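You operate a simulated robot arm through the tools that you are given. There is no shell and no other tool. Be economical: measure what you need, move in short steps, check, and stop when the job is done.

You are at the controls of a simulated robot arm. One attempt, no reset.

Task
Unhook the grey cooler and park the hook at the top.
Fine: shut the latch before the hook goes up; the cooler stays where it is; switch the hoist off after.
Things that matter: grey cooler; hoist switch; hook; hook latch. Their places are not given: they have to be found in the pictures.

It is judged by the outcome, as a careful person would: the job done as asked, and still so three seconds after it is handed in. It fails if anything else is knocked over, pushed out of place, dropped, spilled or broken.

Robot
A 6-joint arm with a two-finger parallel gripper, fixed in place. Base frame: the origin is at the foot of the arm, x ahead of it, y to its left, z up. Lengths are in mm, angles in rad, forces in N, time in s.
With the tool pointing down near the work surface it reaches from about 280 to 660 mm from the base axis. Its first joint turns from -2.897 to 2.897 rad. Payload 3.91 kg.
The TCP is the grasp point between the finger pads, 30 mm short of the fingertips. In the tool frame z runs along the fingers and y along their closing line. Largest opening 110 mm; finger width 20, thickness 10; the body of the gripper, 48 by 112 mm, starts 55 mm behind the TCP.
Orientation is told as [roll, pitch, yaw] about the base's x, y, z axes, in that order, counted from this pose: with the fingers straight down and closing along the base's y, the tool's x points along the base's -x, its y along +y and its z along -z.

Tools
- The arm moves only by the tool move_arm. Its argument "series" is a list that holds one entry, the list of rows, each a list of 7 numbers: the shift along the tool's x, y, z in cm, then the turn, a rotation vector about the tool's x, y, z in rad, then the closure, from 0 (fully open) to 1 (shut). In form: [[[dx, dy, dz, rx, ry, rz, gripper], ...]]. A call has 1 to 20 rows; each row shifts and turns the commanded pose from where the row before left it, along the tool's axes as they then stand. Rows are played at 5 a second. More than 50 mm and 0.15 rad between two rows, or a gripper value outside its range, and nothing of the call is played. A pose out of reach is approached as far as the arm can. The call stops where the force on the tool passes 90 N (or 10 N more than at its start, if that is more) or the arm is blocked; 0.2 s more then pass. Each finger travels about 108 mm/s and halts on what it meets, pressing with about 27 N; the grip force reading is that of the motor and also rises with nothing between the fingers. The clock runs only during rows and for 0.2 s after the last one: add rows that do not move to give the fingers time. The reply holds the time, the measured pose of the TCP, the force on the tool along the base axes, the opening and the grip force, in the units named above and with some noise, with the torque about the TCP (base axes, N m) and any sound that the robot's microphone picked up.
- Cameras (640 x 400 px; columns grow to the right, rows downward): "scene" is fixed at [49.2, 650, 1629.8]; the picture's right is [-0.83, -0.56, 0.00], its down [-0.23, 0.35, -0.91] and it looks along [0.51, -0.75, -0.42] (base axes); focal length 346 px, centre (320, 200). "wrist" rides on the gripper at [77, 7, -115] in the tool frame; the picture's right is [-0.09, 1.00, 0.00], its down [-0.80, -0.07, -0.59] and it looks along [-0.59, -0.05, 0.80] (tool axes); focal length 270 px, centre (320, 200).
- camera(camera): a new picture of that camera. No time passes.
- move_column(by): slides the trunk up (or, below 0, down) by that many mm; the arm rides with it, the base frame stays. It gives what a move gives, with no picture.
- point_at(camera, pixels): for up to 12 pixels [column, row] of the newest picture of that camera ("zoom" is the newest enlarged one), the place [x, y, z] in the base frame of the surface seen there, good to about 2 mm. No time passes.
- zoom(camera, box): a new picture of the part [left, top, right, bottom] of that camera's present view, enlarged. No time passes.
- finish_job(): hands the job in; it is judged then, once.

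Go step by step. Measure first, check grasps and placings, and put right what went wrong. The budget is 80 turns and 46 pictures, counting those below and the enlarged ones. Unless the task says otherwise, let go and move clear before handing in.

The tools are called after "Call:" as a command line: name --argument value ..., lists and objects as JSON in quotes. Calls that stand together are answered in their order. move_arm: Moves the arm, as the interface text tells. Its arguments: {"type":"object","properties":{"series":{"type":"array"}},"required":["series"]} The other tools are called the same way: move_column (by) slides the trunk up or down; camera (camera) takes a picture; point_at (camera, pixels) gives the place of the surface under pixels of a picture; zoom (camera, box) takes an enlarged picture of a part of a camera's view; finish_job () hands the job in.

At the start:

```text
time: 0.0
ee_pos: [352.5, -72.4, 1445.0]
ee_rot: [-0.003, 0.0, 0.0]
contact_force: [-0.7, -1.3, 0.0]
wrist_torque: [0.02, 0.02, 0.0]
gripper_width: 110.1
gripper_force: 0.0
trunk travel left (down, up): [-527.0, 13.0]
```

scene: 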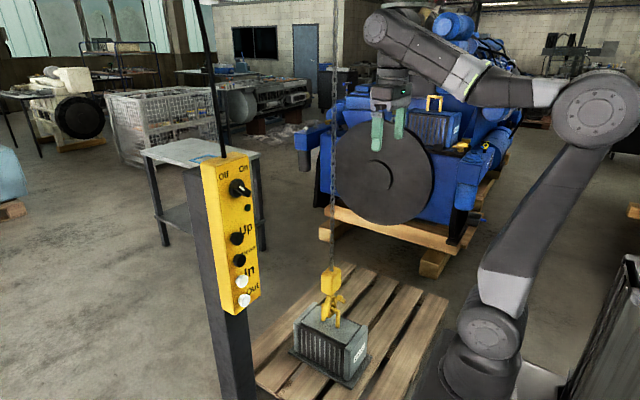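
wrist: 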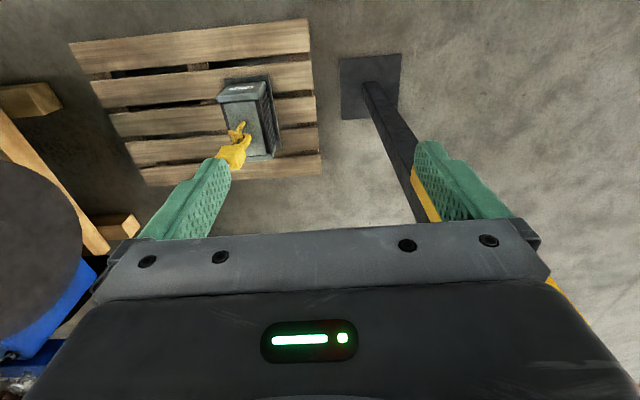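

The scene shows the yellow hoist panel around (230,230) and the hook on the grey cooler at (330,295). I'll enlarge both.

Call:
zoom --camera "scene" --box '[180, 140, 290, 320]'

Call:
zoom --camera "scene" --box '[280, 250, 380, 390]'

Call:
point_at --camera "scene" --pixels '[[238, 187], [247, 208], [237, 238], [239, 260], [242, 282], [244, 300], [206, 180], [250, 170], [331, 280], [327, 313], [338, 320], [332, 225]]'

```text
2.22 times, centred on (235, 230) of scene
```

zoom: 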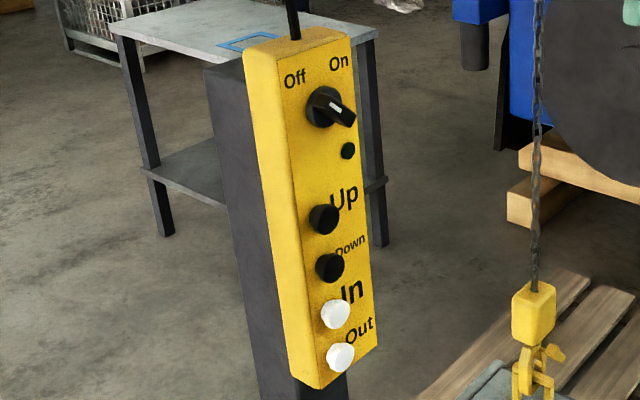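

```text
2.86 times, centred on (330, 320) of scene
```

zoom: 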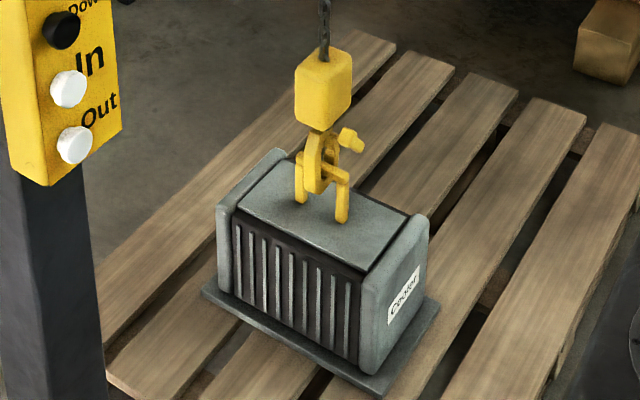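

```text
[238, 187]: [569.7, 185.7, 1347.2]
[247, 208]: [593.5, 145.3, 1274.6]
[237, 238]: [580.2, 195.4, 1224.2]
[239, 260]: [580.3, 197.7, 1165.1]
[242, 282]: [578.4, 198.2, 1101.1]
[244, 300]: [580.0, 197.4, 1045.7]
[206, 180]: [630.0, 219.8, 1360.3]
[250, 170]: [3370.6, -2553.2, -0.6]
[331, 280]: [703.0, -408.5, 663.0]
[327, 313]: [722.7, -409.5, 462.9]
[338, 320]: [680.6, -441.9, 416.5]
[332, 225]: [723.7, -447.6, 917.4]
```

The panel has a rotary Off/On knob (now apparently On) and Up, Down, In and Out buttons. I'll measure the panel face and look closer at the hook.

Call:
zoom --camera "scene" --box '[308, 258, 358, 333]'

Call:
zoom --camera "wrist" --box '[200, 60, 300, 190]'

Call:
point_at --camera "scene" --pixels '[[215, 185], [245, 175], [220, 215], [255, 215], [222, 240], [255, 260], [228, 290], [258, 285], [248, 192], [232, 187], [238, 178], [210, 240]]'

```text
5.33 times, centred on (333, 296) of scene
```

zoom: 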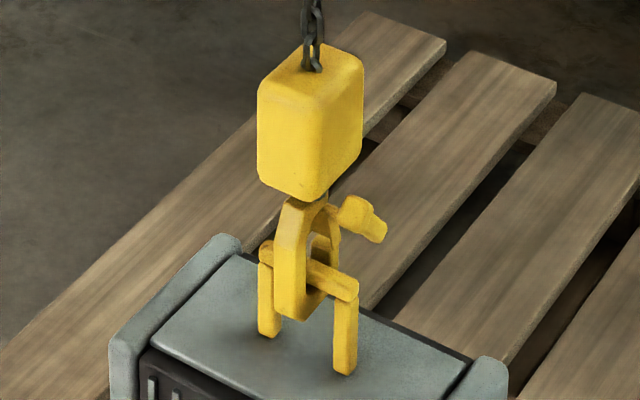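

```text
3.08 times, centred on (250, 125) of wrist
```

zoom: 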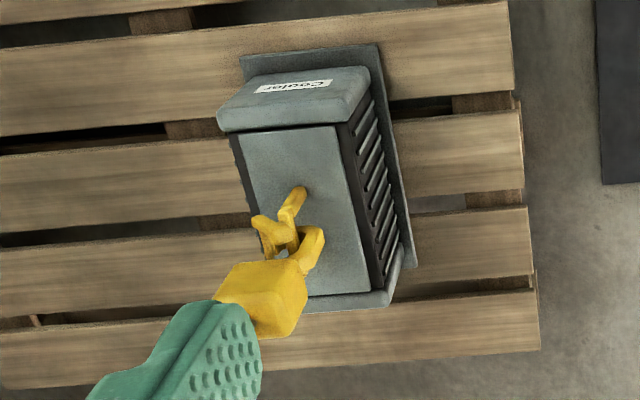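

```text
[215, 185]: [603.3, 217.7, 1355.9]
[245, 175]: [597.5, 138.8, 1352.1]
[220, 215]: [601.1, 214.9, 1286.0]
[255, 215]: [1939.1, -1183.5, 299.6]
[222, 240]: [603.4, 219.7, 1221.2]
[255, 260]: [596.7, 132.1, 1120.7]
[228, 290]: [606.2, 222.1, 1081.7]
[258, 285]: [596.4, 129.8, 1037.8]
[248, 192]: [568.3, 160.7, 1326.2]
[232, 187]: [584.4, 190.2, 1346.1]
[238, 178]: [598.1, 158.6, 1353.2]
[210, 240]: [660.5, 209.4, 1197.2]
```

The panel face lies near x≈598 with its normal along -x, and the button caps end at x≈580. I'll turn the tool to point along +x with the fingers shut.

Call:
move_arm --series '[[[0, 0, 0, 0, -0.145, 0, 1], [0, 0, 0, 0, -0.145, 0, 1], [0, 0, 0, 0, -0.145, 0, 1], [0, 0, 0, 0, -0.145, 0, 1], [0, 0, 0, 0, -0.145, 0, 1], [0, 0, 0, 0, -0.145, 0, 1], [0, 0, 0, 0, -0.145, 0, 1], [0, 0, 0, 0, -0.145, 0, 1], [0, 0, 0, 0, -0.145, 0, 1], [0, 0, 0, 0, -0.145, 0, 1], [0, 0, 0, 0, -0.1208, 0, 1], [0, 0, 0, 0, 0, 0, 1]]]'

Call:
zoom --camera "scene" --box '[215, 160, 275, 240]'

Call:
point_at --camera "zoom" --pixels '[[320, 200]]'

```text
time: 1.5
ee_pos: [404.7, -72.2, 1391.8]
ee_rot: [0.011, -0.77, -0.005]
contact_force: [0.1, 0.4, -0.7]
wrist_torque: [0.0, 0.01, 0.04]
gripper_width: 0.0
gripper_force: 27.1
trunk travel left (down, up): [-527.0, 13.0]
stopped in row 7: the arm was blocked; the commanded pose is now the measured one
```

```text
5.00 times, centred on (245, 200) of scene
```

zoom: 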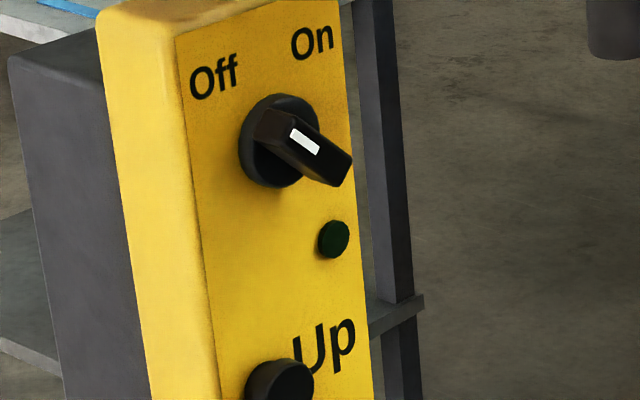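

```text
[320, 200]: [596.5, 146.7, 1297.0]
```

It stopped at pitch -0.77 because the arm was folded too close. I'll move out and down, then finish the turn.

Call:
move_arm --series '[[[1.4, 0, 4.3, 0, 0, 0, 1], [1.4, 0, 4.3, 0, 0, 0, 1], [1.4, 0, 4.3, 0, 0, 0, 1], [0, 0, 0, 0, -0.13, 0, 1], [0, 0, 0, 0, -0.13, 0, 1], [0, 0, 0, 0, -0.13, 0, 1], [0, 0, 0, 0, -0.13, 0, 1], [0, 0, 0, 0, -0.13, 0, 1], [0, 0, 0, 0, -0.15, 0, 1], [0, 0, 0, 0, 0, 0, 1]]]'

Call:
point_at --camera "zoom" --pixels '[[280, 140], [345, 170], [305, 140], [265, 130], [250, 160], [300, 105], [333, 240], [275, 385], [325, 180]]'

Call:
camera --camera "wrist"

```text
time: 3.7
ee_pos: [459.1, -70.7, 1256.1]
ee_rot: [0.151, -1.42, -0.131]
contact_force: [-0.6, 0.0, 1.4]
wrist_torque: [0.01, 0.01, -0.02]
gripper_width: 0.1
gripper_force: 27.3
out of reach, approached as far as the arm can: row 7, 8
trunk travel left (down, up): [-527.0, 13.0]
```

```text
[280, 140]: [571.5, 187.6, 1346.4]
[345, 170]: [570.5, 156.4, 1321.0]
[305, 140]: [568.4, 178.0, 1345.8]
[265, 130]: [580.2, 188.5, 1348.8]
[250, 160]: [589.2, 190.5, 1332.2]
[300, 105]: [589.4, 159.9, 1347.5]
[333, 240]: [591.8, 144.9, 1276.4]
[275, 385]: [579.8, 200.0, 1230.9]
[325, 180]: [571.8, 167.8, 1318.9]
```

```text
38 pictures are left
```

wrist: 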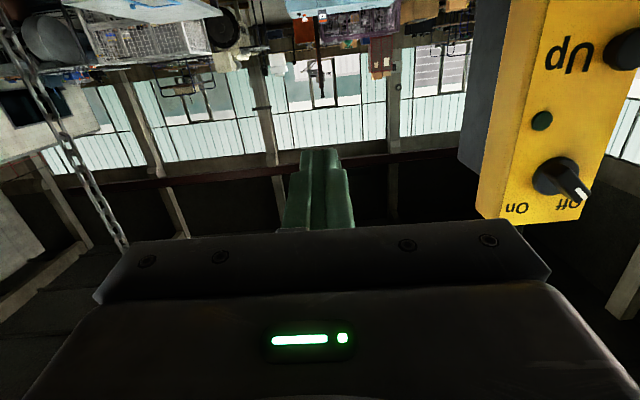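

The lever's white mark (zoom pixel (305,140), about y 178, z 1346) seems to point at Off. The lamp is dark too, so the hoist is probably off. I'll square up the tool and move in front of the panel to see.

Call:
move_arm --series '[[[1.1, 4.9, -0.6, 0, -0.03, 0, 1], [1.1, 4.9, -0.6, 0, -0.03, 0, 1], [1.1, 4.9, -0.6, 0, -0.03, 0, 1], [1.1, 4.9, -0.6, 0, -0.03, 0, 1], [1.1, 4.9, -0.6, 0, -0.03, 0, 1], [0, 0, 0, 0, 0, 0, 1], [0, 0, 0, 0, 0, 0, 1]]]'

Call:
camera --camera "wrist"

```text
refused: row 1 steps farther than a row can; nothing moved
```

```text
37 pictures are left
```

wrist: 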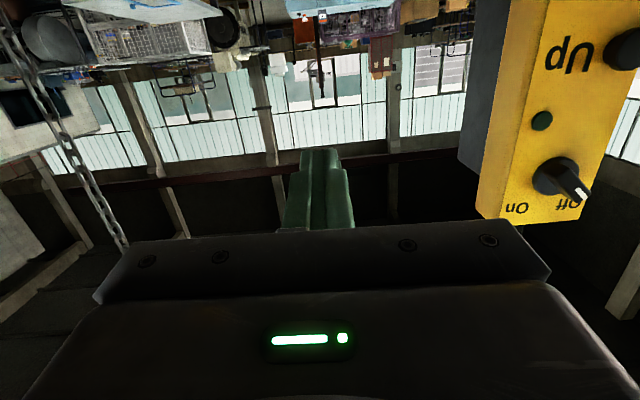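

The combined step was too long, so I'll use smaller ones.

Call:
move_arm --series '[[[0.9, 4.1, -0.5, 0, -0.025, 0, 1], [0.9, 4.1, -0.5, 0, -0.025, 0, 1], [0.9, 4.1, -0.5, 0, -0.025, 0, 1], [0.9, 4.1, -0.5, 0, -0.025, 0, 1], [0.9, 4.1, -0.5, 0, -0.025, 0, 1], [0.9, 4.1, -0.5, 0, -0.025, 0, 1], [0, 0, 0, 0, 0, 0, 1], [0, 0, 0, 0, 0, 0, 1]]]'

Call:
camera --camera "wrist"

```text
time: 5.5
ee_pos: [404.5, 36.6, 1190.9]
ee_rot: [2.524, -1.544, -2.499]
contact_force: [0.5, 0.2, 0.2]
wrist_torque: [-0.06, 0.02, 0.01]
gripper_width: 0.0
gripper_force: 26.6
out of reach, approached as far as the arm can: row 3, 4, 5, 6
trunk travel left (down, up): [-527.0, 13.0]
```

```text
36 pictures are left
```

wrist: 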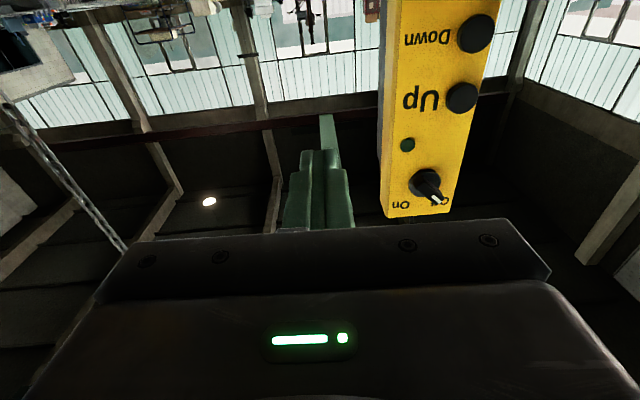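

The arm stalls at y=36, too folded. I'll push forward in x and see where it settles.

Call:
move_arm --series '[[[0, 0, 4.5, 0, 0, 0, 1], [0, 0, 3, 0, 0, 0, 1], [0, 0, 0, 0, 0, 0, 1], [0, 0, 0, 0, 0, 0, 1]]]'

```text
time: 6.5
ee_pos: [467.0, 20.9, 1183.6]
ee_rot: [1.435, -1.548, -1.411]
contact_force: [-0.5, 0.0, 0.6]
wrist_torque: [0.0, -0.02, 0.03]
gripper_width: 0.1
gripper_force: 27.4
out of reach, approached as far as the arm can: row 1, 2
trunk travel left (down, up): [-527.0, 13.0]
```

It is folding too far: the shoulder sits at about z 1075. I'll lower the trunk so the arm can stretch upward and forward to the panel.

Call:
move_column --by -300

Call:
camera --camera "scene"

```text
time: 9.5
ee_pos: [468.3, 20.7, 881.9]
ee_rot: [1.453, -1.547, -1.431]
contact_force: [0.5, 0.6, -0.3]
wrist_torque: [0.03, -0.01, 0.01]
gripper_width: 0.2
gripper_force: 27.2
trunk travel left (down, up): [-227.0, 313.0]
```

```text
35 pictures are left
```

scene: 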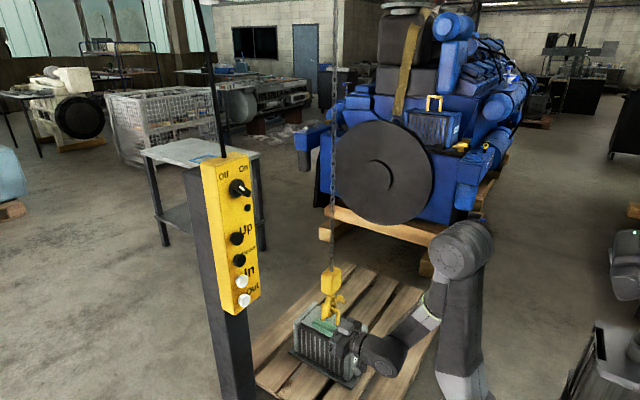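

The trunk is down and the arm is clear. Now I'll raise the TCP in front of the panel.

Call:
move_arm --series '[[[-4.5, 0, 0, 0, 0, 0, 1], [-4.5, 0, 0, 0, 0, 0, 1], [-4.5, 0, 0, 0, 0, 0, 1], [-4.5, 0, 0, 0, 0, 0, 1], [-4.5, 0, 0, 0, 0, 0, 1], [-4.5, 0, 0, 0, 0, 0, 1], [-4.5, 0, 0, 0, 0, 0, 1], [0, 4, -0.5, 0, 0, 0, 1], [0, 4, -0.5, 0, 0, 0, 1], [0, 4, -0.5, 0, 0, 0, 1], [0, 3.5, -0.5, 0, 0, 0, 1], [0, 0, 0, 0, 0, 0, 1], [0, 0, 0, 0, 0, 0, 1]]]'

Call:
camera --camera "wrist"

```text
time: 12.3
ee_pos: [466.1, 68.1, 1093.1]
ee_rot: [0.863, -1.539, -0.833]
contact_force: [0.6, -0.7, -0.2]
wrist_torque: [0.02, 0.0, -0.03]
gripper_width: 0.0
gripper_force: 27.2
out of reach, approached as far as the arm can: row 5, 6, 7, 9, 10, 11
trunk travel left (down, up): [-227.0, 313.0]
```

```text
34 pictures are left
```

wrist: 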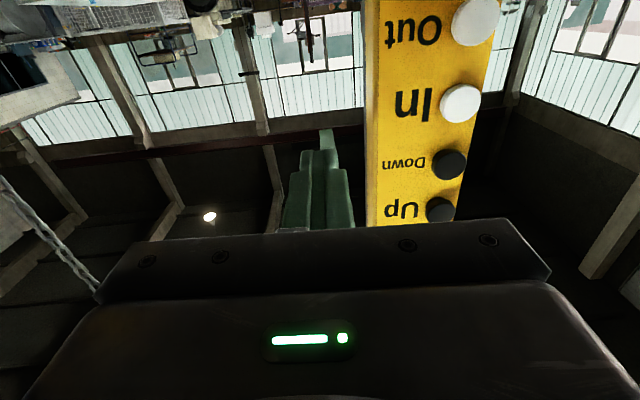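

It stalled again at z 1093. I'll look at the arm's shape.

Call:
camera --camera "scene"

```text
33 pictures are left
```

scene: 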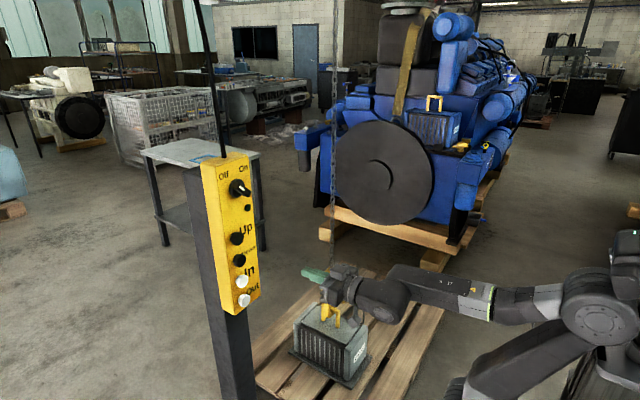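

The upper arm is leaning back to its limit, so the TCP is too close in x for a horizontal tool. I'll go further out in x, to about 520, then sideways.

Call:
move_arm --series '[[[0, 0, 3, 0, 0, 0, 1], [0, 0, 2.5, 0, 0, 0, 1], [0, 3.5, 0, 0, 0, 0, 1], [0, 3.5, 0, 0, 0, 0, 1], [0, 3, 0, 0, 0, 0, 1], [0, 0, 0, 0, 0, 0, 1]]]'

```text
time: 13.7
ee_pos: [515.9, 63.7, 1103.6]
ee_rot: [1.38, -1.548, -1.349]
contact_force: [0.2, 0.4, -0.2]
wrist_torque: [0.0, 0.01, 0.01]
gripper_width: 0.0
gripper_force: 27.0
out of reach, approached as far as the arm can: row 1, 3, 4, 5
trunk travel left (down, up): [-227.0, 313.0]
```

Lateral motion is stuck because the tool is in line with the forearm, which is a wrist singularity. I'll tilt the tool down about 0.6 rad and yaw it radially while moving left.

Call:
move_arm --series '[[[0, 0, -1, 0, 0.145, 0, 1], [0, 0, -1, 0, 0.145, 0, 1], [0, 0, -1, 0, 0.145, 0, 1], [0, 0, -1, 0, 0.145, 0, 1], [0, 2.5, 0, -0.08, 0, -0.056, 1], [0, 2.5, 0, -0.08, 0, -0.056, 1], [0, 2.5, 0, -0.08, 0, -0.056, 1], [0, 2, 0, 0, 0, 0, 1], [0, 0, 0, 0, 0, 0, 1], [0, 0, 0, 0, 0, 0, 1]]]'

Call:
camera --camera "wrist"

```text
time: 15.9
ee_pos: [512.1, 120.6, 1121.6]
ee_rot: [-0.995, -1.492, 1.097]
contact_force: [0.3, 0.8, 0.0]
wrist_torque: [0.01, -0.01, 0.02]
gripper_width: 0.0
gripper_force: 27.2
out of reach, approached as far as the arm can: row 1, 2, 3, 4, 6, 7
trunk travel left (down, up): [-227.0, 313.0]
```

```text
32 pictures are left
```

wrist: 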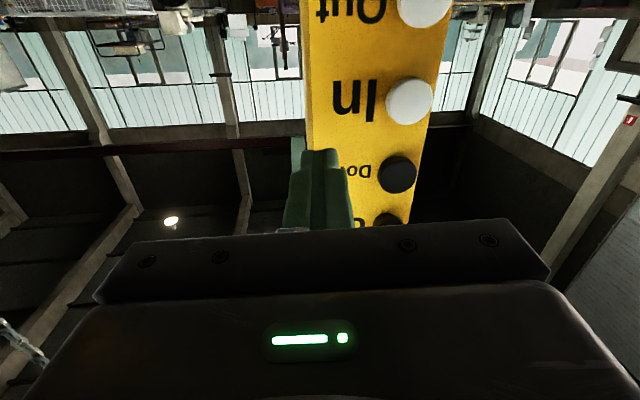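

The pitch didn't follow. I'll measure where the shoulder, elbow and wrist really are.

Call:
camera --camera "scene"

Call:
point_at --camera "scene" --pixels '[[600, 310], [470, 385], [390, 300], [345, 285], [440, 290], [625, 250], [520, 360], [500, 305]]'

```text
31 pictures are left
```

scene: 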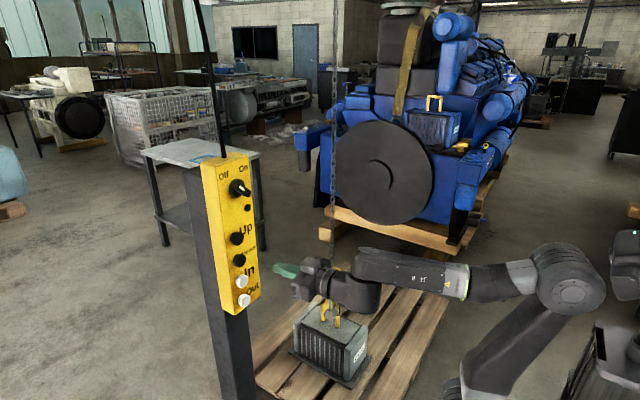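

```text
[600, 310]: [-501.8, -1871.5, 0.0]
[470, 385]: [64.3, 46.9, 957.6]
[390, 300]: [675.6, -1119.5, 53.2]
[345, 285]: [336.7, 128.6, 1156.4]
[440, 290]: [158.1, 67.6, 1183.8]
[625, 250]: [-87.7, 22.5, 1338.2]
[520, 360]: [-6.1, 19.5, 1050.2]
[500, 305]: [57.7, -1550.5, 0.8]
```

The shoulder is at about z 930, and the wrist is too close to it (about 350 mm). Moving up opens the arm out, so I'll do that.

Call:
move_arm --series '[[[-3.3, 0, -2.2, 0, 0, 0, 1], [-3.3, 0, -2.2, 0, 0, 0, 1], [-3.3, 0, -2.2, 0, 0, 0, 1], [-3.3, 0, -2.2, 0, 0, 0, 1], [0, 0, 0, 0, 0, 0, 1], [0, 0, 0, 0, 0, 0, 1]]]'

```text
time: 17.5
ee_pos: [480.7, 132.6, 1200.1]
ee_rot: [-0.439, -1.38, 0.541]
contact_force: [0.6, 0.8, -0.7]
wrist_torque: [0.02, -0.03, -0.02]
gripper_width: 0.0
gripper_force: 26.5
trunk travel left (down, up): [-227.0, 313.0]
stopped in row 6: the arm was blocked; the commanded pose is now the measured one
```

It is moving better: (481,133,1200), with the commanded pose resynced. I'll keep going up and add a little tilt.

Call:
move_arm --series '[[[-3.9, 0, -0.7, 0, 0, 0, 1], [-3.9, 0, -0.7, 0, 0, 0, 1], [-3.9, 0, -0.7, 0, 0.05, 0, 1], [0, 0, 0, 0, 0.1, 0, 1], [0, 0, 0, 0, 0.1, 0, 1], [0, 0, 0, 0, 0, 0, 1]]]'

Call:
zoom --camera "scene" --box '[180, 130, 340, 230]'

```text
time: 18.9
ee_pos: [469.1, 158.9, 1325.4]
ee_rot: [-0.202, -1.15, 0.291]
contact_force: [0.3, -0.6, 0.7]
wrist_torque: [0.0, -0.01, -0.01]
gripper_width: 0.0
gripper_force: 27.0
out of reach, approached as far as the arm can: row 3, 4, 5
trunk travel left (down, up): [-227.0, 313.0]
```

```text
4.00 times, centred on (260, 180) of scene
```

zoom: 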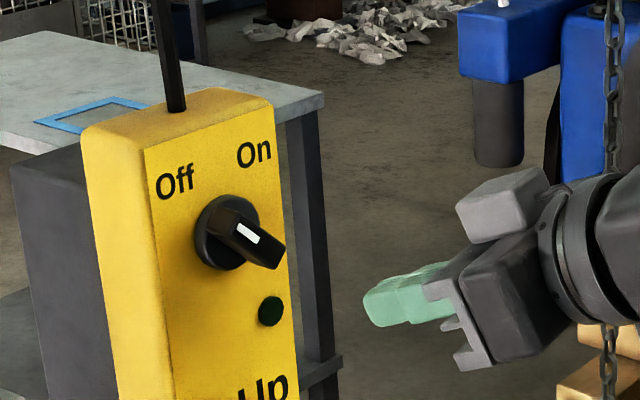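

Now I'm in front of the knob at z 1325. I'll measure the lever precisely.

Call:
point_at --camera "zoom" --pixels '[[215, 215], [240, 225], [248, 233], [256, 241], [275, 255], [278, 240], [262, 265], [225, 240], [200, 240], [230, 200], [255, 205], [240, 262]]'

Call:
camera --camera "wrist"

```text
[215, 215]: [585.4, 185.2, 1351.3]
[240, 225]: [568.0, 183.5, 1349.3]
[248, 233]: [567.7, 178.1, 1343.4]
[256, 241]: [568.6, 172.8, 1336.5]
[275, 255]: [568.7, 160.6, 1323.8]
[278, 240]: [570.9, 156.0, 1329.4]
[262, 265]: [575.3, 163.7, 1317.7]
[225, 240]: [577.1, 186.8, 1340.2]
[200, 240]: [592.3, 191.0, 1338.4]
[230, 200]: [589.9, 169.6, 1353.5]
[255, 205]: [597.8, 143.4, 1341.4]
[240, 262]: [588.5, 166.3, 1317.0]
```

```text
29 pictures are left
```

wrist: 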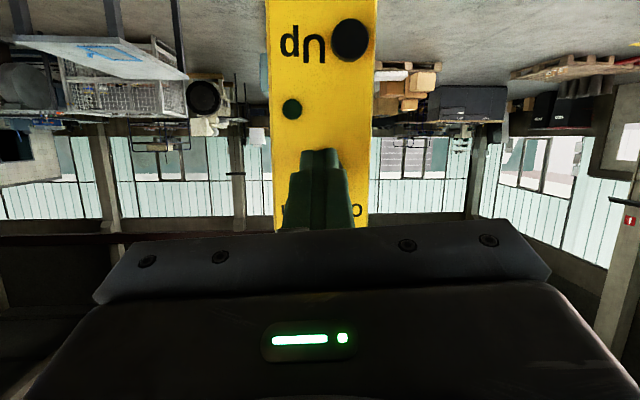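

The lever's bar runs from (568,186,1351), the marked end toward Off, to (568,157,1322). The axis is near y 171.5, z 1336, so I need a 90° clockwise turn to reach On. I'll level the tool, roll -45° to line up with the lever, and half open.

Call:
move_arm --series '[[[0, 0, 0, 0.033, -0.103, 0, 0.5], [0, 0, 0, 0.033, -0.103, 0, 0.5], [0, 0, 0, 0.033, -0.103, 0, 0.5], [0, 0, 0, 0, 0, -0.14, 0.5], [0, 0, 0, 0, 0, -0.14, 0.5], [0, 0, 0, 0, 0, -0.14, 0.5], [0, 0, 0, 0, 0, -0.14, 0.5], [0, 0, 0, 0, 0, -0.14, 0.5], [0, 0, 0, 0, 0, 0, 0.5], [0, 0, 0, 0, 0, 0, 0.5]]]'

Call:
camera --camera "wrist"

```text
time: 21.1
ee_pos: [447.1, 211.4, 1267.3]
ee_rot: [-1.453, -0.772, 1.485]
contact_force: [-0.1, 0.0, 0.6]
wrist_torque: [0.0, 0.0, -0.02]
gripper_width: 55.0
gripper_force: 0.0
out of reach, approached as far as the arm can: row 6, 7, 8
trunk travel left (down, up): [-227.0, 313.0]
```

```text
28 pictures are left
```

wrist: 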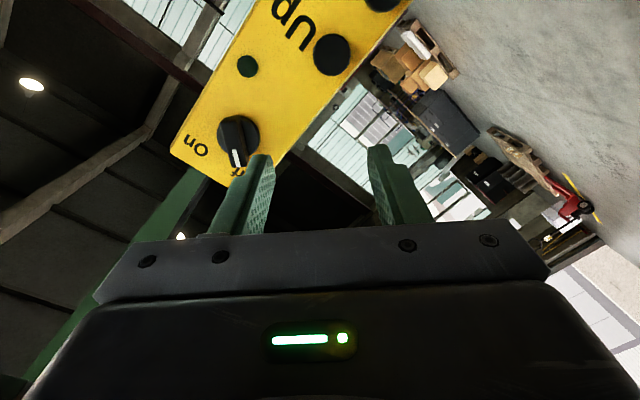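

The orientation is exactly right (fingers at 45° to match the lever), but the position sagged to (447,211,1267). I'll move forward toward (520,171,1336), where there is more reach.

Call:
move_arm --series '[[[-1, -0.1, 2.5, 0, 0, 0, 0.5], [-1, -0.1, 2.5, 0, 0, 0, 0.5], [0, 0, 0, 0, 0, 0, 0.5], [0, 0, 0, 0, 0, 0, 0.5]]]'

```text
time: 22.1
ee_pos: [490.5, 234.3, 1261.7]
ee_rot: [-1.445, -0.765, 1.485]
contact_force: [-1.0, 0.4, -0.8]
wrist_torque: [0.02, -0.01, 0.02]
gripper_width: 55.0
gripper_force: 0.1
out of reach, approached as far as the arm can: row 1, 2
trunk travel left (down, up): [-227.0, 313.0]
```

The wrist is still near its singularity. Lowering the trunk further makes the forearm slope up, so the tool bends away from that line. After that I'll move up.

Call:
move_column --by -130

Call:
move_arm --series '[[[-2.1, -3.2, -0.3, 0, 0, 0, 0.5], [-2.1, -3.2, -0.3, 0, 0, 0, 0.5], [-2.1, -3.2, -0.3, 0, 0, 0, 0.5], [-2.1, -3.2, -0.3, 0, 0, 0, 0.5], [0, 0, 0, 0, 0, 0, 0.5], [0, 0, 0, 0, 0, 0, 0.5]]]'

```text
time: 23.7
ee_pos: [490.3, 234.5, 1130.4]
ee_rot: [-1.445, -0.764, 1.486]
contact_force: [-0.8, 0.1, 0.2]
wrist_torque: [-0.02, 0.02, 0.0]
gripper_width: 55.2
gripper_force: 0.0
trunk travel left (down, up): [-97.0, 443.0]
```

```text
time: 25.1
ee_pos: [456.9, 258.6, 1166.8]
ee_rot: [-1.463, -0.778, 1.49]
contact_force: [0.8, -0.5, -0.1]
wrist_torque: [-0.02, 0.02, -0.02]
gripper_width: 54.7
gripper_force: 0.0
out of reach, approached as far as the arm can: row 1, 2, 3, 4
trunk travel left (down, up): [-97.0, 443.0]
```

It is still held by a joint limit. I'll take the roll back out, since that may be the limiting joint.

Call:
move_arm --series '[[[0, 0, 0, 0, 0, 0.14, 0.5], [0, 0, 0, 0, 0, 0.14, 0.5], [0, 0, 0, 0, 0, 0.14, 0.5], [0, 0, 0, 0, 0, 0.14, 0.5], [0, 0, 0, 0, 0, 0.14, 0.5], [0, 0, 0, 0, 0, 0.08, 0.5], [0, 0, 0, 0, 0, 0, 0.5], [0, 0, 0, 0, 0, 0, 0.5]]]'

Call:
camera --camera "scene"

```text
time: 26.9
ee_pos: [455.5, 260.5, 1165.1]
ee_rot: [-0.225, -1.476, 0.228]
contact_force: [0.0, -0.4, -0.3]
wrist_torque: [0.01, -0.05, 0.02]
gripper_width: 55.0
gripper_force: 0.0
trunk travel left (down, up): [-97.0, 443.0]
```

```text
27 pictures are left
```

scene: 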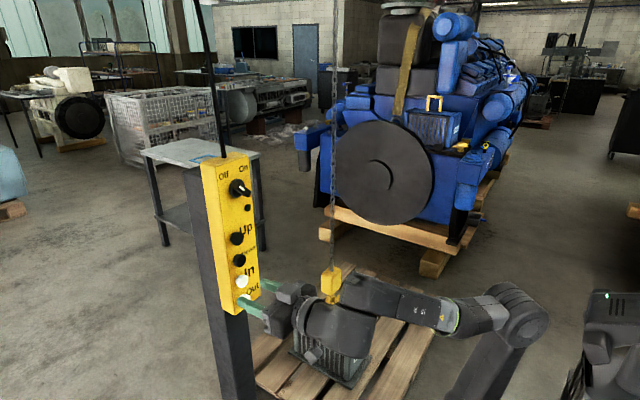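

Now the pose held without complaint. I'll try going up and over to the knob from here.

Call:
move_arm --series '[[[-4, 0, 0, 0, 0, 0, 0.5], [-4, 0, 0, 0, 0, 0, 0.5], [-4, 0, 0, 0, 0, 0, 0.5], [-4, 0, 0, 0, 0, 0, 0.5], [0, 0, 0, 0, 0, 0, 0.5]]]'

```text
time: 28.1
ee_pos: [466.1, 266.0, 1322.1]
ee_rot: [-0.239, -1.477, 0.241]
contact_force: [1.6, 0.3, -0.4]
wrist_torque: [-0.01, 0.0, -0.01]
gripper_width: 55.0
gripper_force: 0.1
trunk travel left (down, up): [-97.0, 443.0]
```

Up works. Now sideways to y≈171.

Call:
move_arm --series '[[[0, -4, 0, 0, 0, 0, 0.5], [0, -4, 0, 0, 0, 0, 0.5], [-1.0, -1.5, 1.5, 0, 0, 0, 0.5], [0, 0, 0, 0, 0, 0, 0.5], [0, 0, 0, 0, 0, 0, 0.5]]]'

```text
time: 29.3
ee_pos: [485.6, 168.2, 1332.8]
ee_rot: [-0.237, -1.477, 0.24]
contact_force: [-0.7, 0.6, 0.2]
wrist_torque: [-0.01, -0.01, -0.01]
gripper_width: 54.9
gripper_force: 0.1
trunk travel left (down, up): [-97.0, 443.0]
```

Now the roll to -45°, in place.

Call:
move_arm --series '[[[0, 0, 0, 0, 0, -0.13, 0.5], [0, 0, 0, 0, 0, -0.13, 0.5], [0, 0, 0, 0, 0, -0.13, 0.5], [0, 0, 0, 0, 0, -0.13, 0.5], [0, 0, 0, 0, 0, -0.13, 0.5], [0, 0, 0, 0, 0, -0.13, 0.5], [0, 0, 0, 0, 0, 0, 0.5]]]'

Call:
camera --camera "wrist"

```text
time: 30.9
ee_pos: [426.9, 262.6, 1178.9]
ee_rot: [-1.464, -0.778, 1.489]
contact_force: [0.0, -0.3, 0.6]
wrist_torque: [-0.01, 0.01, 0.02]
gripper_width: 55.0
gripper_force: 0.0
out of reach, approached as far as the arm can: row 2, 3, 4, 5, 6
trunk travel left (down, up): [-97.0, 443.0]
```

```text
26 pictures are left
```

wrist: 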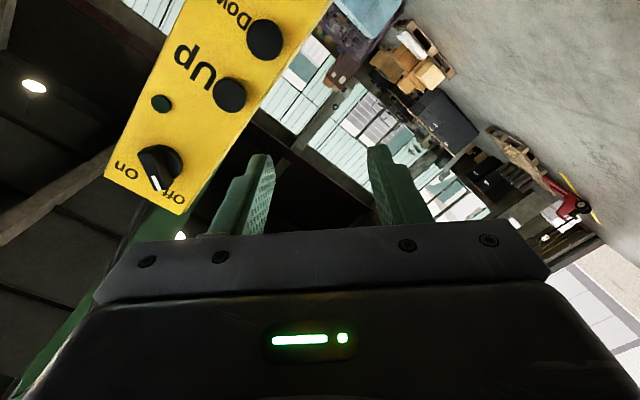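

Negative roll hits the wrist's end stop. At zero roll, closing the fingers across the lever will turn it upright, and then a positive roll can finish it. I'll go back to zero roll at the knob.

Call:
move_arm --series '[[[0, 0, 0, 0, 0, 0.13, 0.5], [0, 0, 0, 0, 0, 0.13, 0.5], [0, 0, 0, 0, 0, 0.13, 0.5], [0, 0, 0, 0, 0, 0.13, 0.5], [0, 0, 0, 0, 0, 0.13, 0.5], [0, 0, 0, 0, 0, 0.13, 0.5], [-4, 0, 0, 0, 0, 0, 0.5], [-4, 0, 0.5, 0, 0, 0, 0.5], [-4, 0, 0.5, 0, 0, 0, 0.5], [-3.7, -1, 1, 0, 0, 0, 0.5], [0, -4, 1, 0, 0, 0, 0.5], [0, -4, 1, 0, 0, 0, 0.5], [0, 0, 1, 0, 0, 0, 0.5], [0, 0, 0, 0, 0, 0, 0.5]]]'

```text
time: 33.9
ee_pos: [491.3, 173.5, 1334.6]
ee_rot: [-0.233, -1.478, 0.237]
contact_force: [1.0, -0.1, 0.6]
wrist_torque: [-0.01, 0.01, 0.03]
gripper_width: 54.8
gripper_force: 0.0
trunk travel left (down, up): [-97.0, 443.0]
```

Well placed. I'll correct slightly and advance so the tips straddle the lever.

Call:
move_arm --series '[[[-0.95, -0.2, 0, 0, 0, 0, 0.5], [0, 0, 2.2, 0, 0, 0, 0.5], [0, 0, 2.2, 0, 0, 0, 0.5], [0, 0, 1.7, 0, 0, 0, 0.5], [0, 0, 0, 0, 0, 0, 0.5]]]'

Call:
zoom --camera "scene" --box '[200, 150, 296, 210]'

```text
time: 35.1
ee_pos: [552.6, 172.2, 1336.8]
ee_rot: [-0.236, -1.476, 0.239]
contact_force: [-0.3, -0.2, 0.0]
wrist_torque: [0.0, -0.02, 0.01]
gripper_width: 55.2
gripper_force: 0.0
trunk travel left (down, up): [-97.0, 443.0]
```

```text
6.67 times, centred on (248, 180) of scene
```

zoom: 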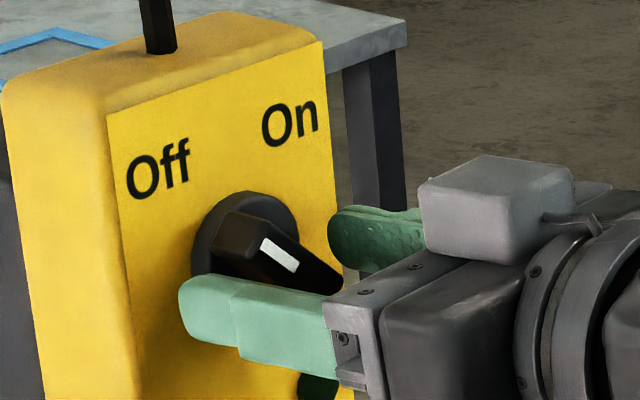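

The fingers straddle the lever. I'll close.

Call:
move_arm --series '[[[0, 0, 0, 0, 0, 0, 0.7], [0, 0, 0, 0, 0, 0, 0.8], [0, 0, 0, 0, 0, 0, 0.9], [0, 0, 0, 0, 0, 0, 1], [0, 0, 0, 0, 0, 0, 1]]]'

Call:
zoom --camera "scene" --box '[200, 150, 296, 210]'

```text
time: 36.3
ee_pos: [553.3, 170.2, 1335.9]
ee_rot: [-0.222, -1.477, 0.222]
contact_force: [-1.4, -10.7, -4.7]
wrist_torque: [-0.03, 0.17, -0.5]
gripper_width: 15.6
gripper_force: 45.3
trunk travel left (down, up): [-97.0, 443.0]
```

```text
6.67 times, centred on (248, 180) of scene
```

zoom: 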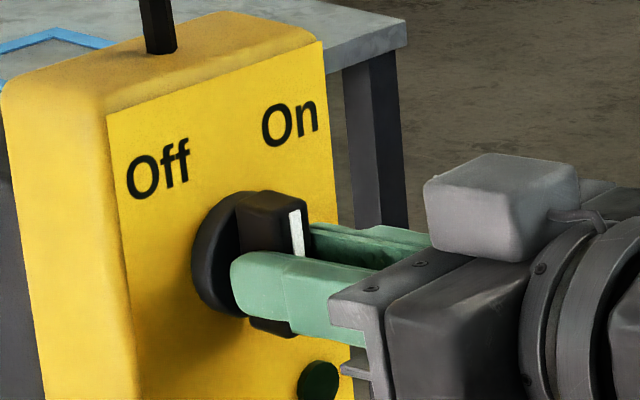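

The lever is now upright in the grip. I'll roll +0.8 rad to bring it to On.

Call:
move_arm --series '[[[0, 0, 0, 0, 0, 0.13, 1], [0, 0, 0, 0, 0, 0.13, 1], [0, 0, 0, 0, 0, 0.13, 1], [0, 0, 0, 0, 0, 0.13, 1], [0, 0, 0, 0, 0, 0.13, 1], [0, 0, 0, 0, 0, 0.13, 1], [0, 0, 0, 0, 0, 0.05, 1], [0, 0, 0, 0, 0, 0, 1]]]'

Call:
zoom --camera "scene" --box '[200, 150, 296, 210]'

```text
time: 38.1
ee_pos: [553.3, 170.4, 1336.6]
ee_rot: [1.442, -0.754, -1.484]
contact_force: [0.8, -12.6, -3.1]
wrist_torque: [-0.02, 0.13, 0.55]
gripper_width: 16.5
gripper_force: 45.2
trunk travel left (down, up): [-97.0, 443.0]
```

```text
6.67 times, centred on (248, 180) of scene
```

zoom: 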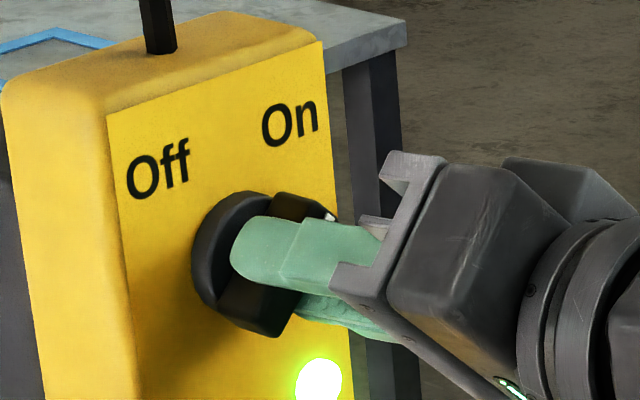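

The lamp is lit, so the hoist is on. I'll release, back off, and roll upright, then study the hook.

Call:
move_arm --series '[[[0, 0, 0, 0, 0, 0, 0.6], [0, 0, 0, 0, 0, 0, 0.6], [0, 0, -3.5, 0, 0, 0, 0.6], [0, 0, -3.5, 0, 0, 0, 0.6], [0, 0, 0, 0, 0, -0.14, 1], [0, 0, 0, 0, 0, -0.14, 1], [0, 0, 0, 0, 0, -0.14, 1], [0, 0, 0, 0, 0, -0.14, 1], [0, 0, 0, 0, 0, -0.14, 1], [0, 0, 0, 0, 0, -0.13, 1], [0, 0, 0, 0, 0, 0, 1]]]'

Call:
zoom --camera "scene" --box '[310, 262, 358, 332]'

Call:
point_at --camera "zoom" --pixels '[[290, 90], [345, 90], [310, 180], [290, 250], [320, 280], [345, 215], [370, 220], [335, 290], [265, 300], [345, 340], [300, 300], [325, 240]]'

```text
time: 40.5
ee_pos: [482.6, 173.7, 1342.4]
ee_rot: [-0.248, -1.477, 0.25]
contact_force: [-1.1, 1.0, 0.1]
wrist_torque: [-0.02, -0.03, -0.02]
gripper_width: 0.0
gripper_force: 26.6
trunk travel left (down, up): [-97.0, 443.0]
```

```text
5.71 times, centred on (334, 297) of scene
```

zoom: 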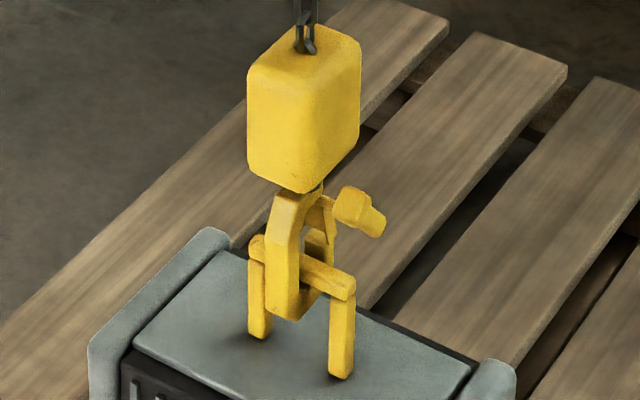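

```text
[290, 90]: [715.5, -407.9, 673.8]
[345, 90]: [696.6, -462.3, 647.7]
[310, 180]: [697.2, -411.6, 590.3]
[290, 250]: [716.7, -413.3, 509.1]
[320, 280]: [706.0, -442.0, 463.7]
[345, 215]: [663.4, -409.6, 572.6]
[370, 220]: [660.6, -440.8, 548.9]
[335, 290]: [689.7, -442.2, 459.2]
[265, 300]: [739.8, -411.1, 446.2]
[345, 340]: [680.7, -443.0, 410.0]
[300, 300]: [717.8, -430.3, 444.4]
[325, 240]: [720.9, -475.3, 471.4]
```

The bail runs along (0.88,0.48), the hook spine is on its +y side, and the latch sticks out toward -x at (663,-410,573). I'll enlarge the hook more.

Call:
zoom --camera "scene" --box '[322, 288, 346, 303]'

Call:
point_at --camera "zoom" --pixels '[[200, 100], [200, 300], [280, 200], [330, 300], [300, 120], [350, 130], [400, 130], [460, 180], [300, 250], [330, 220], [420, 300], [250, 200]]'

```text
16.00 times, centred on (334, 296) of scene
```

zoom: 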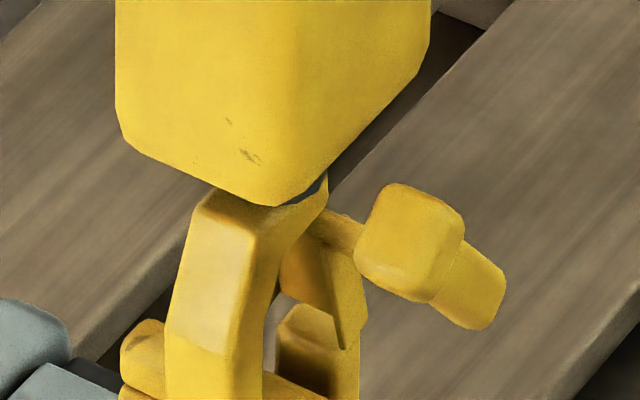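

```text
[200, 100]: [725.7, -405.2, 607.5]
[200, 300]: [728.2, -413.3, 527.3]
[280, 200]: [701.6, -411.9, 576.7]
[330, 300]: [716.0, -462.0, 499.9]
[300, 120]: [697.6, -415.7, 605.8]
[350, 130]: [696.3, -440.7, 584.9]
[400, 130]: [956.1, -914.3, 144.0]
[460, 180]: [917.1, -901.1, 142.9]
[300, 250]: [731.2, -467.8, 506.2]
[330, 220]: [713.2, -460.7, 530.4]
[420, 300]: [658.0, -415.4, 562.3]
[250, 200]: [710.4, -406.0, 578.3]
```

The latch geometry isn't clear from this side. I'll move toward the hook for a wrist-camera look before pressing anything.

Call:
move_arm --series '[[[2.5, -4, 0, 0, 0, 0, 1], [2.5, -4, 0, 0, 0, 0, 1], [2.5, -4, 0, 0, 0, 0, 1], [2.5, -4, 0, 0, 0, 0, 1], [2.5, -4, 0, 0, 0.1, 0, 1], [2.5, 0, 0, 0, 0.14, 0, 1], [2.5, 0, 0, 0, 0.14, 0, 1], [2.5, 0, 0, 0, 0.14, 0, 1], [2.5, 0, 0, 0, 0.14, 0, 1], [0, 0, 2, 0, 0.14, 0, 1], [0, 0, 2, 0, 0.14, 0, 1], [0, 0, 0, 0, 0, 0, 1]]]'

```text
time: 43.1
ee_pos: [405.6, 175.3, 1126.7]
ee_rot: [-0.058, -0.548, 0.016]
contact_force: [1.5, -0.2, -0.4]
wrist_torque: [0.01, 0.02, -0.01]
gripper_width: 0.1
gripper_force: 27.1
out of reach, approached as far as the arm can: row 2, 3, 4, 5, 6, 7, 8, 9, 10, 11
trunk travel left (down, up): [-97.0, 443.0]
```

The orientation is good. Now I'll sweep right and down, then yaw toward the hook.

Call:
move_arm --series '[[[0.6, -3.9, 1.4, 0, 0, 0, 1], [0.6, -3.9, 1.4, 0, 0, 0, 1], [0.6, -3.9, 1.4, 0, 0, 0, 1], [0.6, -3.9, 1.4, 0, 0, 0, 1], [0.6, -3.9, 1.4, 0, 0, 0, 1], [0.6, -3.9, 1.4, 0.052, 0, 0.086, 1], [0.6, -3.9, 1.4, 0.052, 0, 0.086, 1], [0.6, -3.9, 1.4, 0.052, 0, 0.086, 1], [0.6, -3.5, 1.8, 0.052, 0, 0.086, 1], [0.6, -3.5, 1.8, 0.052, 0, 0.086, 1], [0, 0, 0, 0, 0, 0, 1], [0, 0, 0, 0, 0, 0, 1]]]'

Call:
camera --camera "wrist"

```text
time: 45.2
ee_pos: [352.2, 79.4, 951.3]
ee_rot: [-0.133, -0.379, -0.206]
contact_force: [-0.3, 0.5, 0.5]
wrist_torque: [-0.01, -0.03, -0.03]
gripper_width: 0.0
gripper_force: 27.3
out of reach, approached as far as the arm can: row 1, 2, 3, 4, 5, 6, 7, 8, 9, 10
trunk travel left (down, up): [-97.0, 443.0]
stopped in row 10: the arm was blocked; the commanded pose is now the measured one
```

```text
20 pictures are left
```

wrist: 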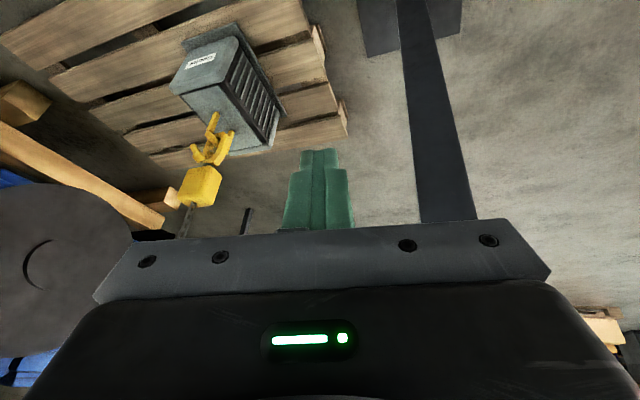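

The hook is visible at (212,150). I'll enlarge it here.

Call:
zoom --camera "wrist" --box '[164, 100, 260, 160]'

Call:
point_at --camera "zoom" --pixels '[[320, 200], [340, 120], [330, 150], [200, 280], [220, 360], [330, 320], [400, 300], [430, 230], [300, 250], [340, 380], [250, 320], [420, 340]]'

```text
6.67 times, centred on (212, 130) of wrist
```

zoom: 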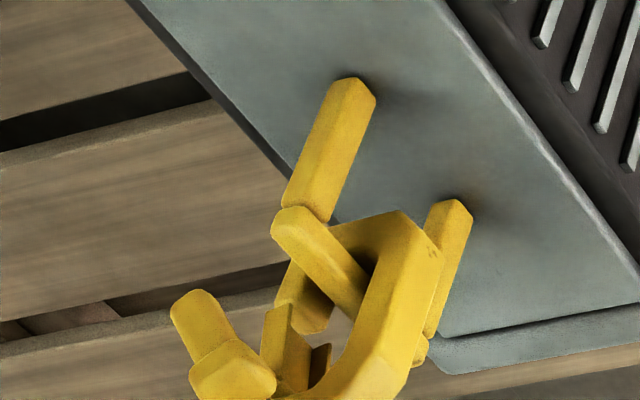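

```text
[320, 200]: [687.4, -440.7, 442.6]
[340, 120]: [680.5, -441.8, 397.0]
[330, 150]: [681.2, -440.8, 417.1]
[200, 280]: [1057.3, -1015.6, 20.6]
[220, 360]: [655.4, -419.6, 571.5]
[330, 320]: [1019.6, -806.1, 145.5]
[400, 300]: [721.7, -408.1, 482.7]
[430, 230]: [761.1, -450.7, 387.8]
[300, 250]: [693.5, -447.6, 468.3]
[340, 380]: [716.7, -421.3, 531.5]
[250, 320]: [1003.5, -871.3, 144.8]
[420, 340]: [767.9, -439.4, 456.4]
```

The tip and latch run on below this crop, so I'll take the next section down.

Call:
zoom --camera "wrist" --box '[180, 130, 244, 170]'

Call:
point_at --camera "zoom" --pixels '[[230, 110], [160, 160], [250, 230], [300, 240], [330, 140], [360, 60], [320, 240], [290, 150], [370, 210], [420, 180], [310, 210], [190, 180]]'

```text
10.00 times, centred on (212, 150) of wrist
```

zoom: 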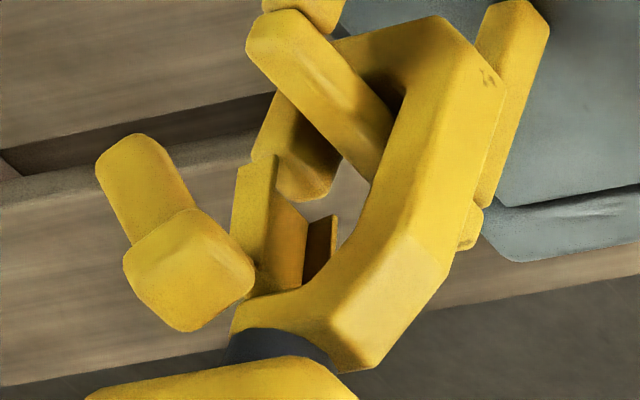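

```text
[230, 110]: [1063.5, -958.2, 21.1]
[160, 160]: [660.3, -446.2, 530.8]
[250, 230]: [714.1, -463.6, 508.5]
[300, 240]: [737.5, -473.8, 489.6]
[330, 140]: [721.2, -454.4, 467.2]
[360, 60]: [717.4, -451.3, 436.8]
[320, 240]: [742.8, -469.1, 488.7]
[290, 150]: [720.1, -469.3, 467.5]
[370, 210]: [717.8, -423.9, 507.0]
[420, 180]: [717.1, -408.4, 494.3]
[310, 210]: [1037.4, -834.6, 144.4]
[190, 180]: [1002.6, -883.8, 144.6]
```

The bail runs along x, with legs at x 681 and 765 and y -442. The hook's spine is at y≈-410 and its tip at y≈-470, z 480. The gate hangs from a pivot near z 575 down to the tip and looks shut, with a lever on its -x side at (658,-430,550). The arm seems wound to a wrist roll limit, so I'll unwind it half a turn (the fingers are symmetric).

Call:
move_arm --series '[[[0, 0, 0, 0, 0, 0.148, 1], [0, 0, 0, 0, 0, 0.148, 1], [0, 0, 0, 0, 0, 0.148, 1], [0, 0, 0, 0, 0, 0.148, 1], [0, 0, 0, 0, 0, 0.148, 1], [0, 0, 0, 0, 0, 0.148, 1], [0, 0, 0, 0, 0, 0.148, 1], [0, 0, 0, 0, 0, 0.148, 1], [0, 0, 0, 0, 0, 0.148, 1], [0, 0, 0, 0, 0, 0.148, 1], [0, 0, 0, 0, 0, 0.148, 1], [0, 0, 0, 0, 0, 0.148, 1], [0, 0, 0, 0, 0, 0.148, 1], [0, 0, 0, 0, 0, 0.148, 1], [0, 0, 0, 0, 0, 0.148, 1], [0, 0, 0, 0, 0, 0.148, 1], [0, 0, 0, 0, 0, 0.148, 1], [0, 0, 0, 0, 0, 0.148, 1], [0, 0, 0, 0, 0, 0.148, 1], [0, 0, 0, 0, 0, 0.148, 1]]]'

```text
time: 49.4
ee_pos: [357.0, 80.3, 946.3]
ee_rot: [0.196, 0.353, 3.128]
contact_force: [-0.1, -0.9, -0.2]
wrist_torque: [-0.01, 0.0, 0.02]
gripper_width: 0.0
gripper_force: 27.4
trunk travel left (down, up): [-97.0, 443.0]
```

Unwound. Now I'll translate toward the hook side.

Call:
move_arm --series '[[[0.14, 3.23, 2.46, 0, 0, 0, 1], [0.14, 3.23, 2.46, 0, 0, 0, 1], [0.14, 3.23, 2.46, 0, 0, 0, 1], [0.14, 3.23, 2.46, 0, 0, 0, 1], [0.14, 3.23, 2.46, 0, 0, 0, 1], [0.14, 3.23, 2.46, 0, 0, 0, 1], [0.14, 3.23, 2.46, 0, 0, 0, 1], [0.14, 3.23, 2.46, 0, 0, 0, 1], [0.14, 3.23, 2.46, 0, 0, 0, 1], [0, 0, 0, 0.0117, 0.1355, 0, 1], [0, 0, 0, 0.0117, 0.1355, 0, 1], [0, 0, 0, 0.0117, 0.1355, 0, 1], [0, 0, 0, 0.0117, 0.1355, 0, 1], [0, 0, 0, 0.0117, 0.1355, 0, 1], [0, 0, 0, 0, 0, 0, 1]]]'

```text
time: 52.6
ee_pos: [441.0, -14.2, 756.2]
ee_rot: [0.369, 1.026, -2.89]
contact_force: [1.3, 0.4, -1.0]
wrist_torque: [0.02, 0.02, 0.01]
gripper_width: 0.1
gripper_force: 27.1
out of reach, approached as far as the arm can: row 1, 2, 3, 4, 5, 6, 7, 8, 9, 10, 11, 12, 13
trunk travel left (down, up): [-97.0, 443.0]
```

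The arm folds too far at this radius, which explains the stalls. I'll extend outward first, then swing toward -y.

Call:
move_arm --series '[[[0, 0, 4, 0, 0, 0, 1], [0, 0, 4, 0, 0, 0, 1], [0, 0, 4, 0, 0, 0, 1], [0, 3.5, 1.5, 0, 0, 0, 1], [0, 3.5, 1, 0, 0, 0, 1], [0, 3.5, 0, 0, 0, 0, 1], [0, 3.5, 0, 0, 0, 0, 1], [0, 3.5, 0, 0, 0, 0, 1], [0, 0, 0, 0, 0, 0, 1]]]'

```text
time: 54.6
ee_pos: [551.4, -219.5, 722.9]
ee_rot: [0.366, 1.026, -2.892]
contact_force: [-0.1, 0.2, 0.1]
wrist_torque: [0.0, -0.01, 0.02]
gripper_width: 0.0
gripper_force: 26.9
out of reach, approached as far as the arm can: row 2, 3
trunk travel left (down, up): [-97.0, 443.0]
```

Reaching well now. I'll level the tool and slide further right to view the hook along +x.

Call:
move_arm --series '[[[0, 3.5, -1, 0, 0.12, 0, 1], [0, 3.5, -1, 0, 0.12, 0, 1], [0, 3.5, -1, 0, 0.12, 0, 1], [0, 3.5, -1, 0, 0.1, 0, 1], [0, 3, -1, 0, 0, 0, 1], [0, 0, 0, 0, 0, 0, 1]]]'

Call:
camera --camera "wrist"

```text
time: 56.0
ee_pos: [492.4, -379.2, 767.5]
ee_rot: [1.295, 1.375, -1.92]
contact_force: [0.5, 0.5, -0.1]
wrist_torque: [0.01, -0.01, -0.01]
gripper_width: 0.0
gripper_force: 26.8
trunk travel left (down, up): [-97.0, 443.0]
```

```text
17 pictures are left
```

wrist: 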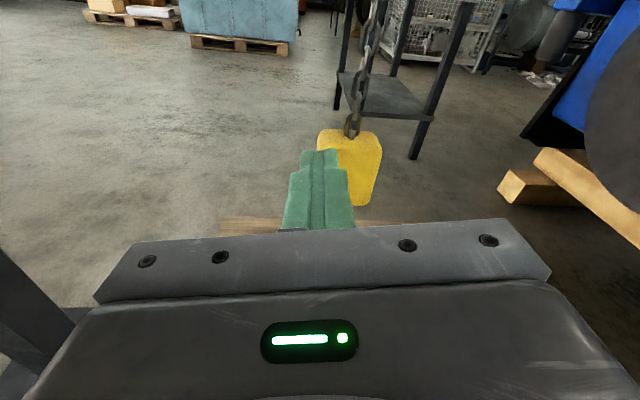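

The hook is hidden under the gripper. I'll drop about 190 mm and take out the small roll.

Call:
move_arm --series '[[[-3.7, -0.7, -0.6, 0, 0, 0, 1], [-3.7, -0.7, -0.6, 0, 0, 0, 1], [-3.7, -0.7, -0.6, 0, 0, 0, 1], [-3.7, -0.7, -0.6, 0, 0, 0, 1], [-3.7, -0.7, -0.6, 0, 0, 0, 1], [0, 0, 0, 0, 0, 0.09, 1], [0, 0, 0, 0, 0, 0.1, 1], [0, 0, 0, 0, 0, 0, 1]]]'

Call:
camera --camera "wrist"

```text
time: 57.8
ee_pos: [454.5, -377.4, 581.6]
ee_rot: [-0.059, 1.517, 3.005]
contact_force: [-0.2, 0.0, 0.2]
wrist_torque: [0.0, -0.02, 0.01]
gripper_width: 0.0
gripper_force: 26.9
trunk travel left (down, up): [-97.0, 443.0]
```

```text
16 pictures are left
```

wrist: 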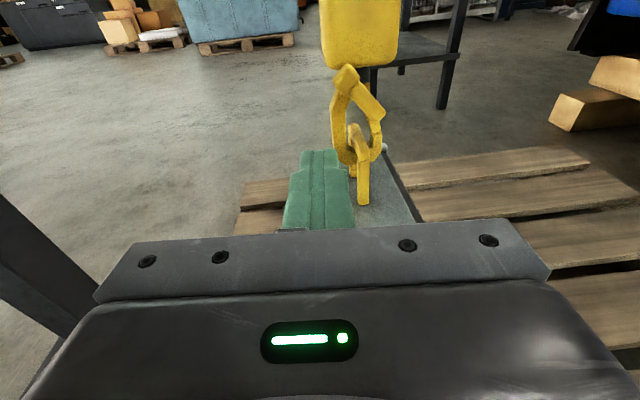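

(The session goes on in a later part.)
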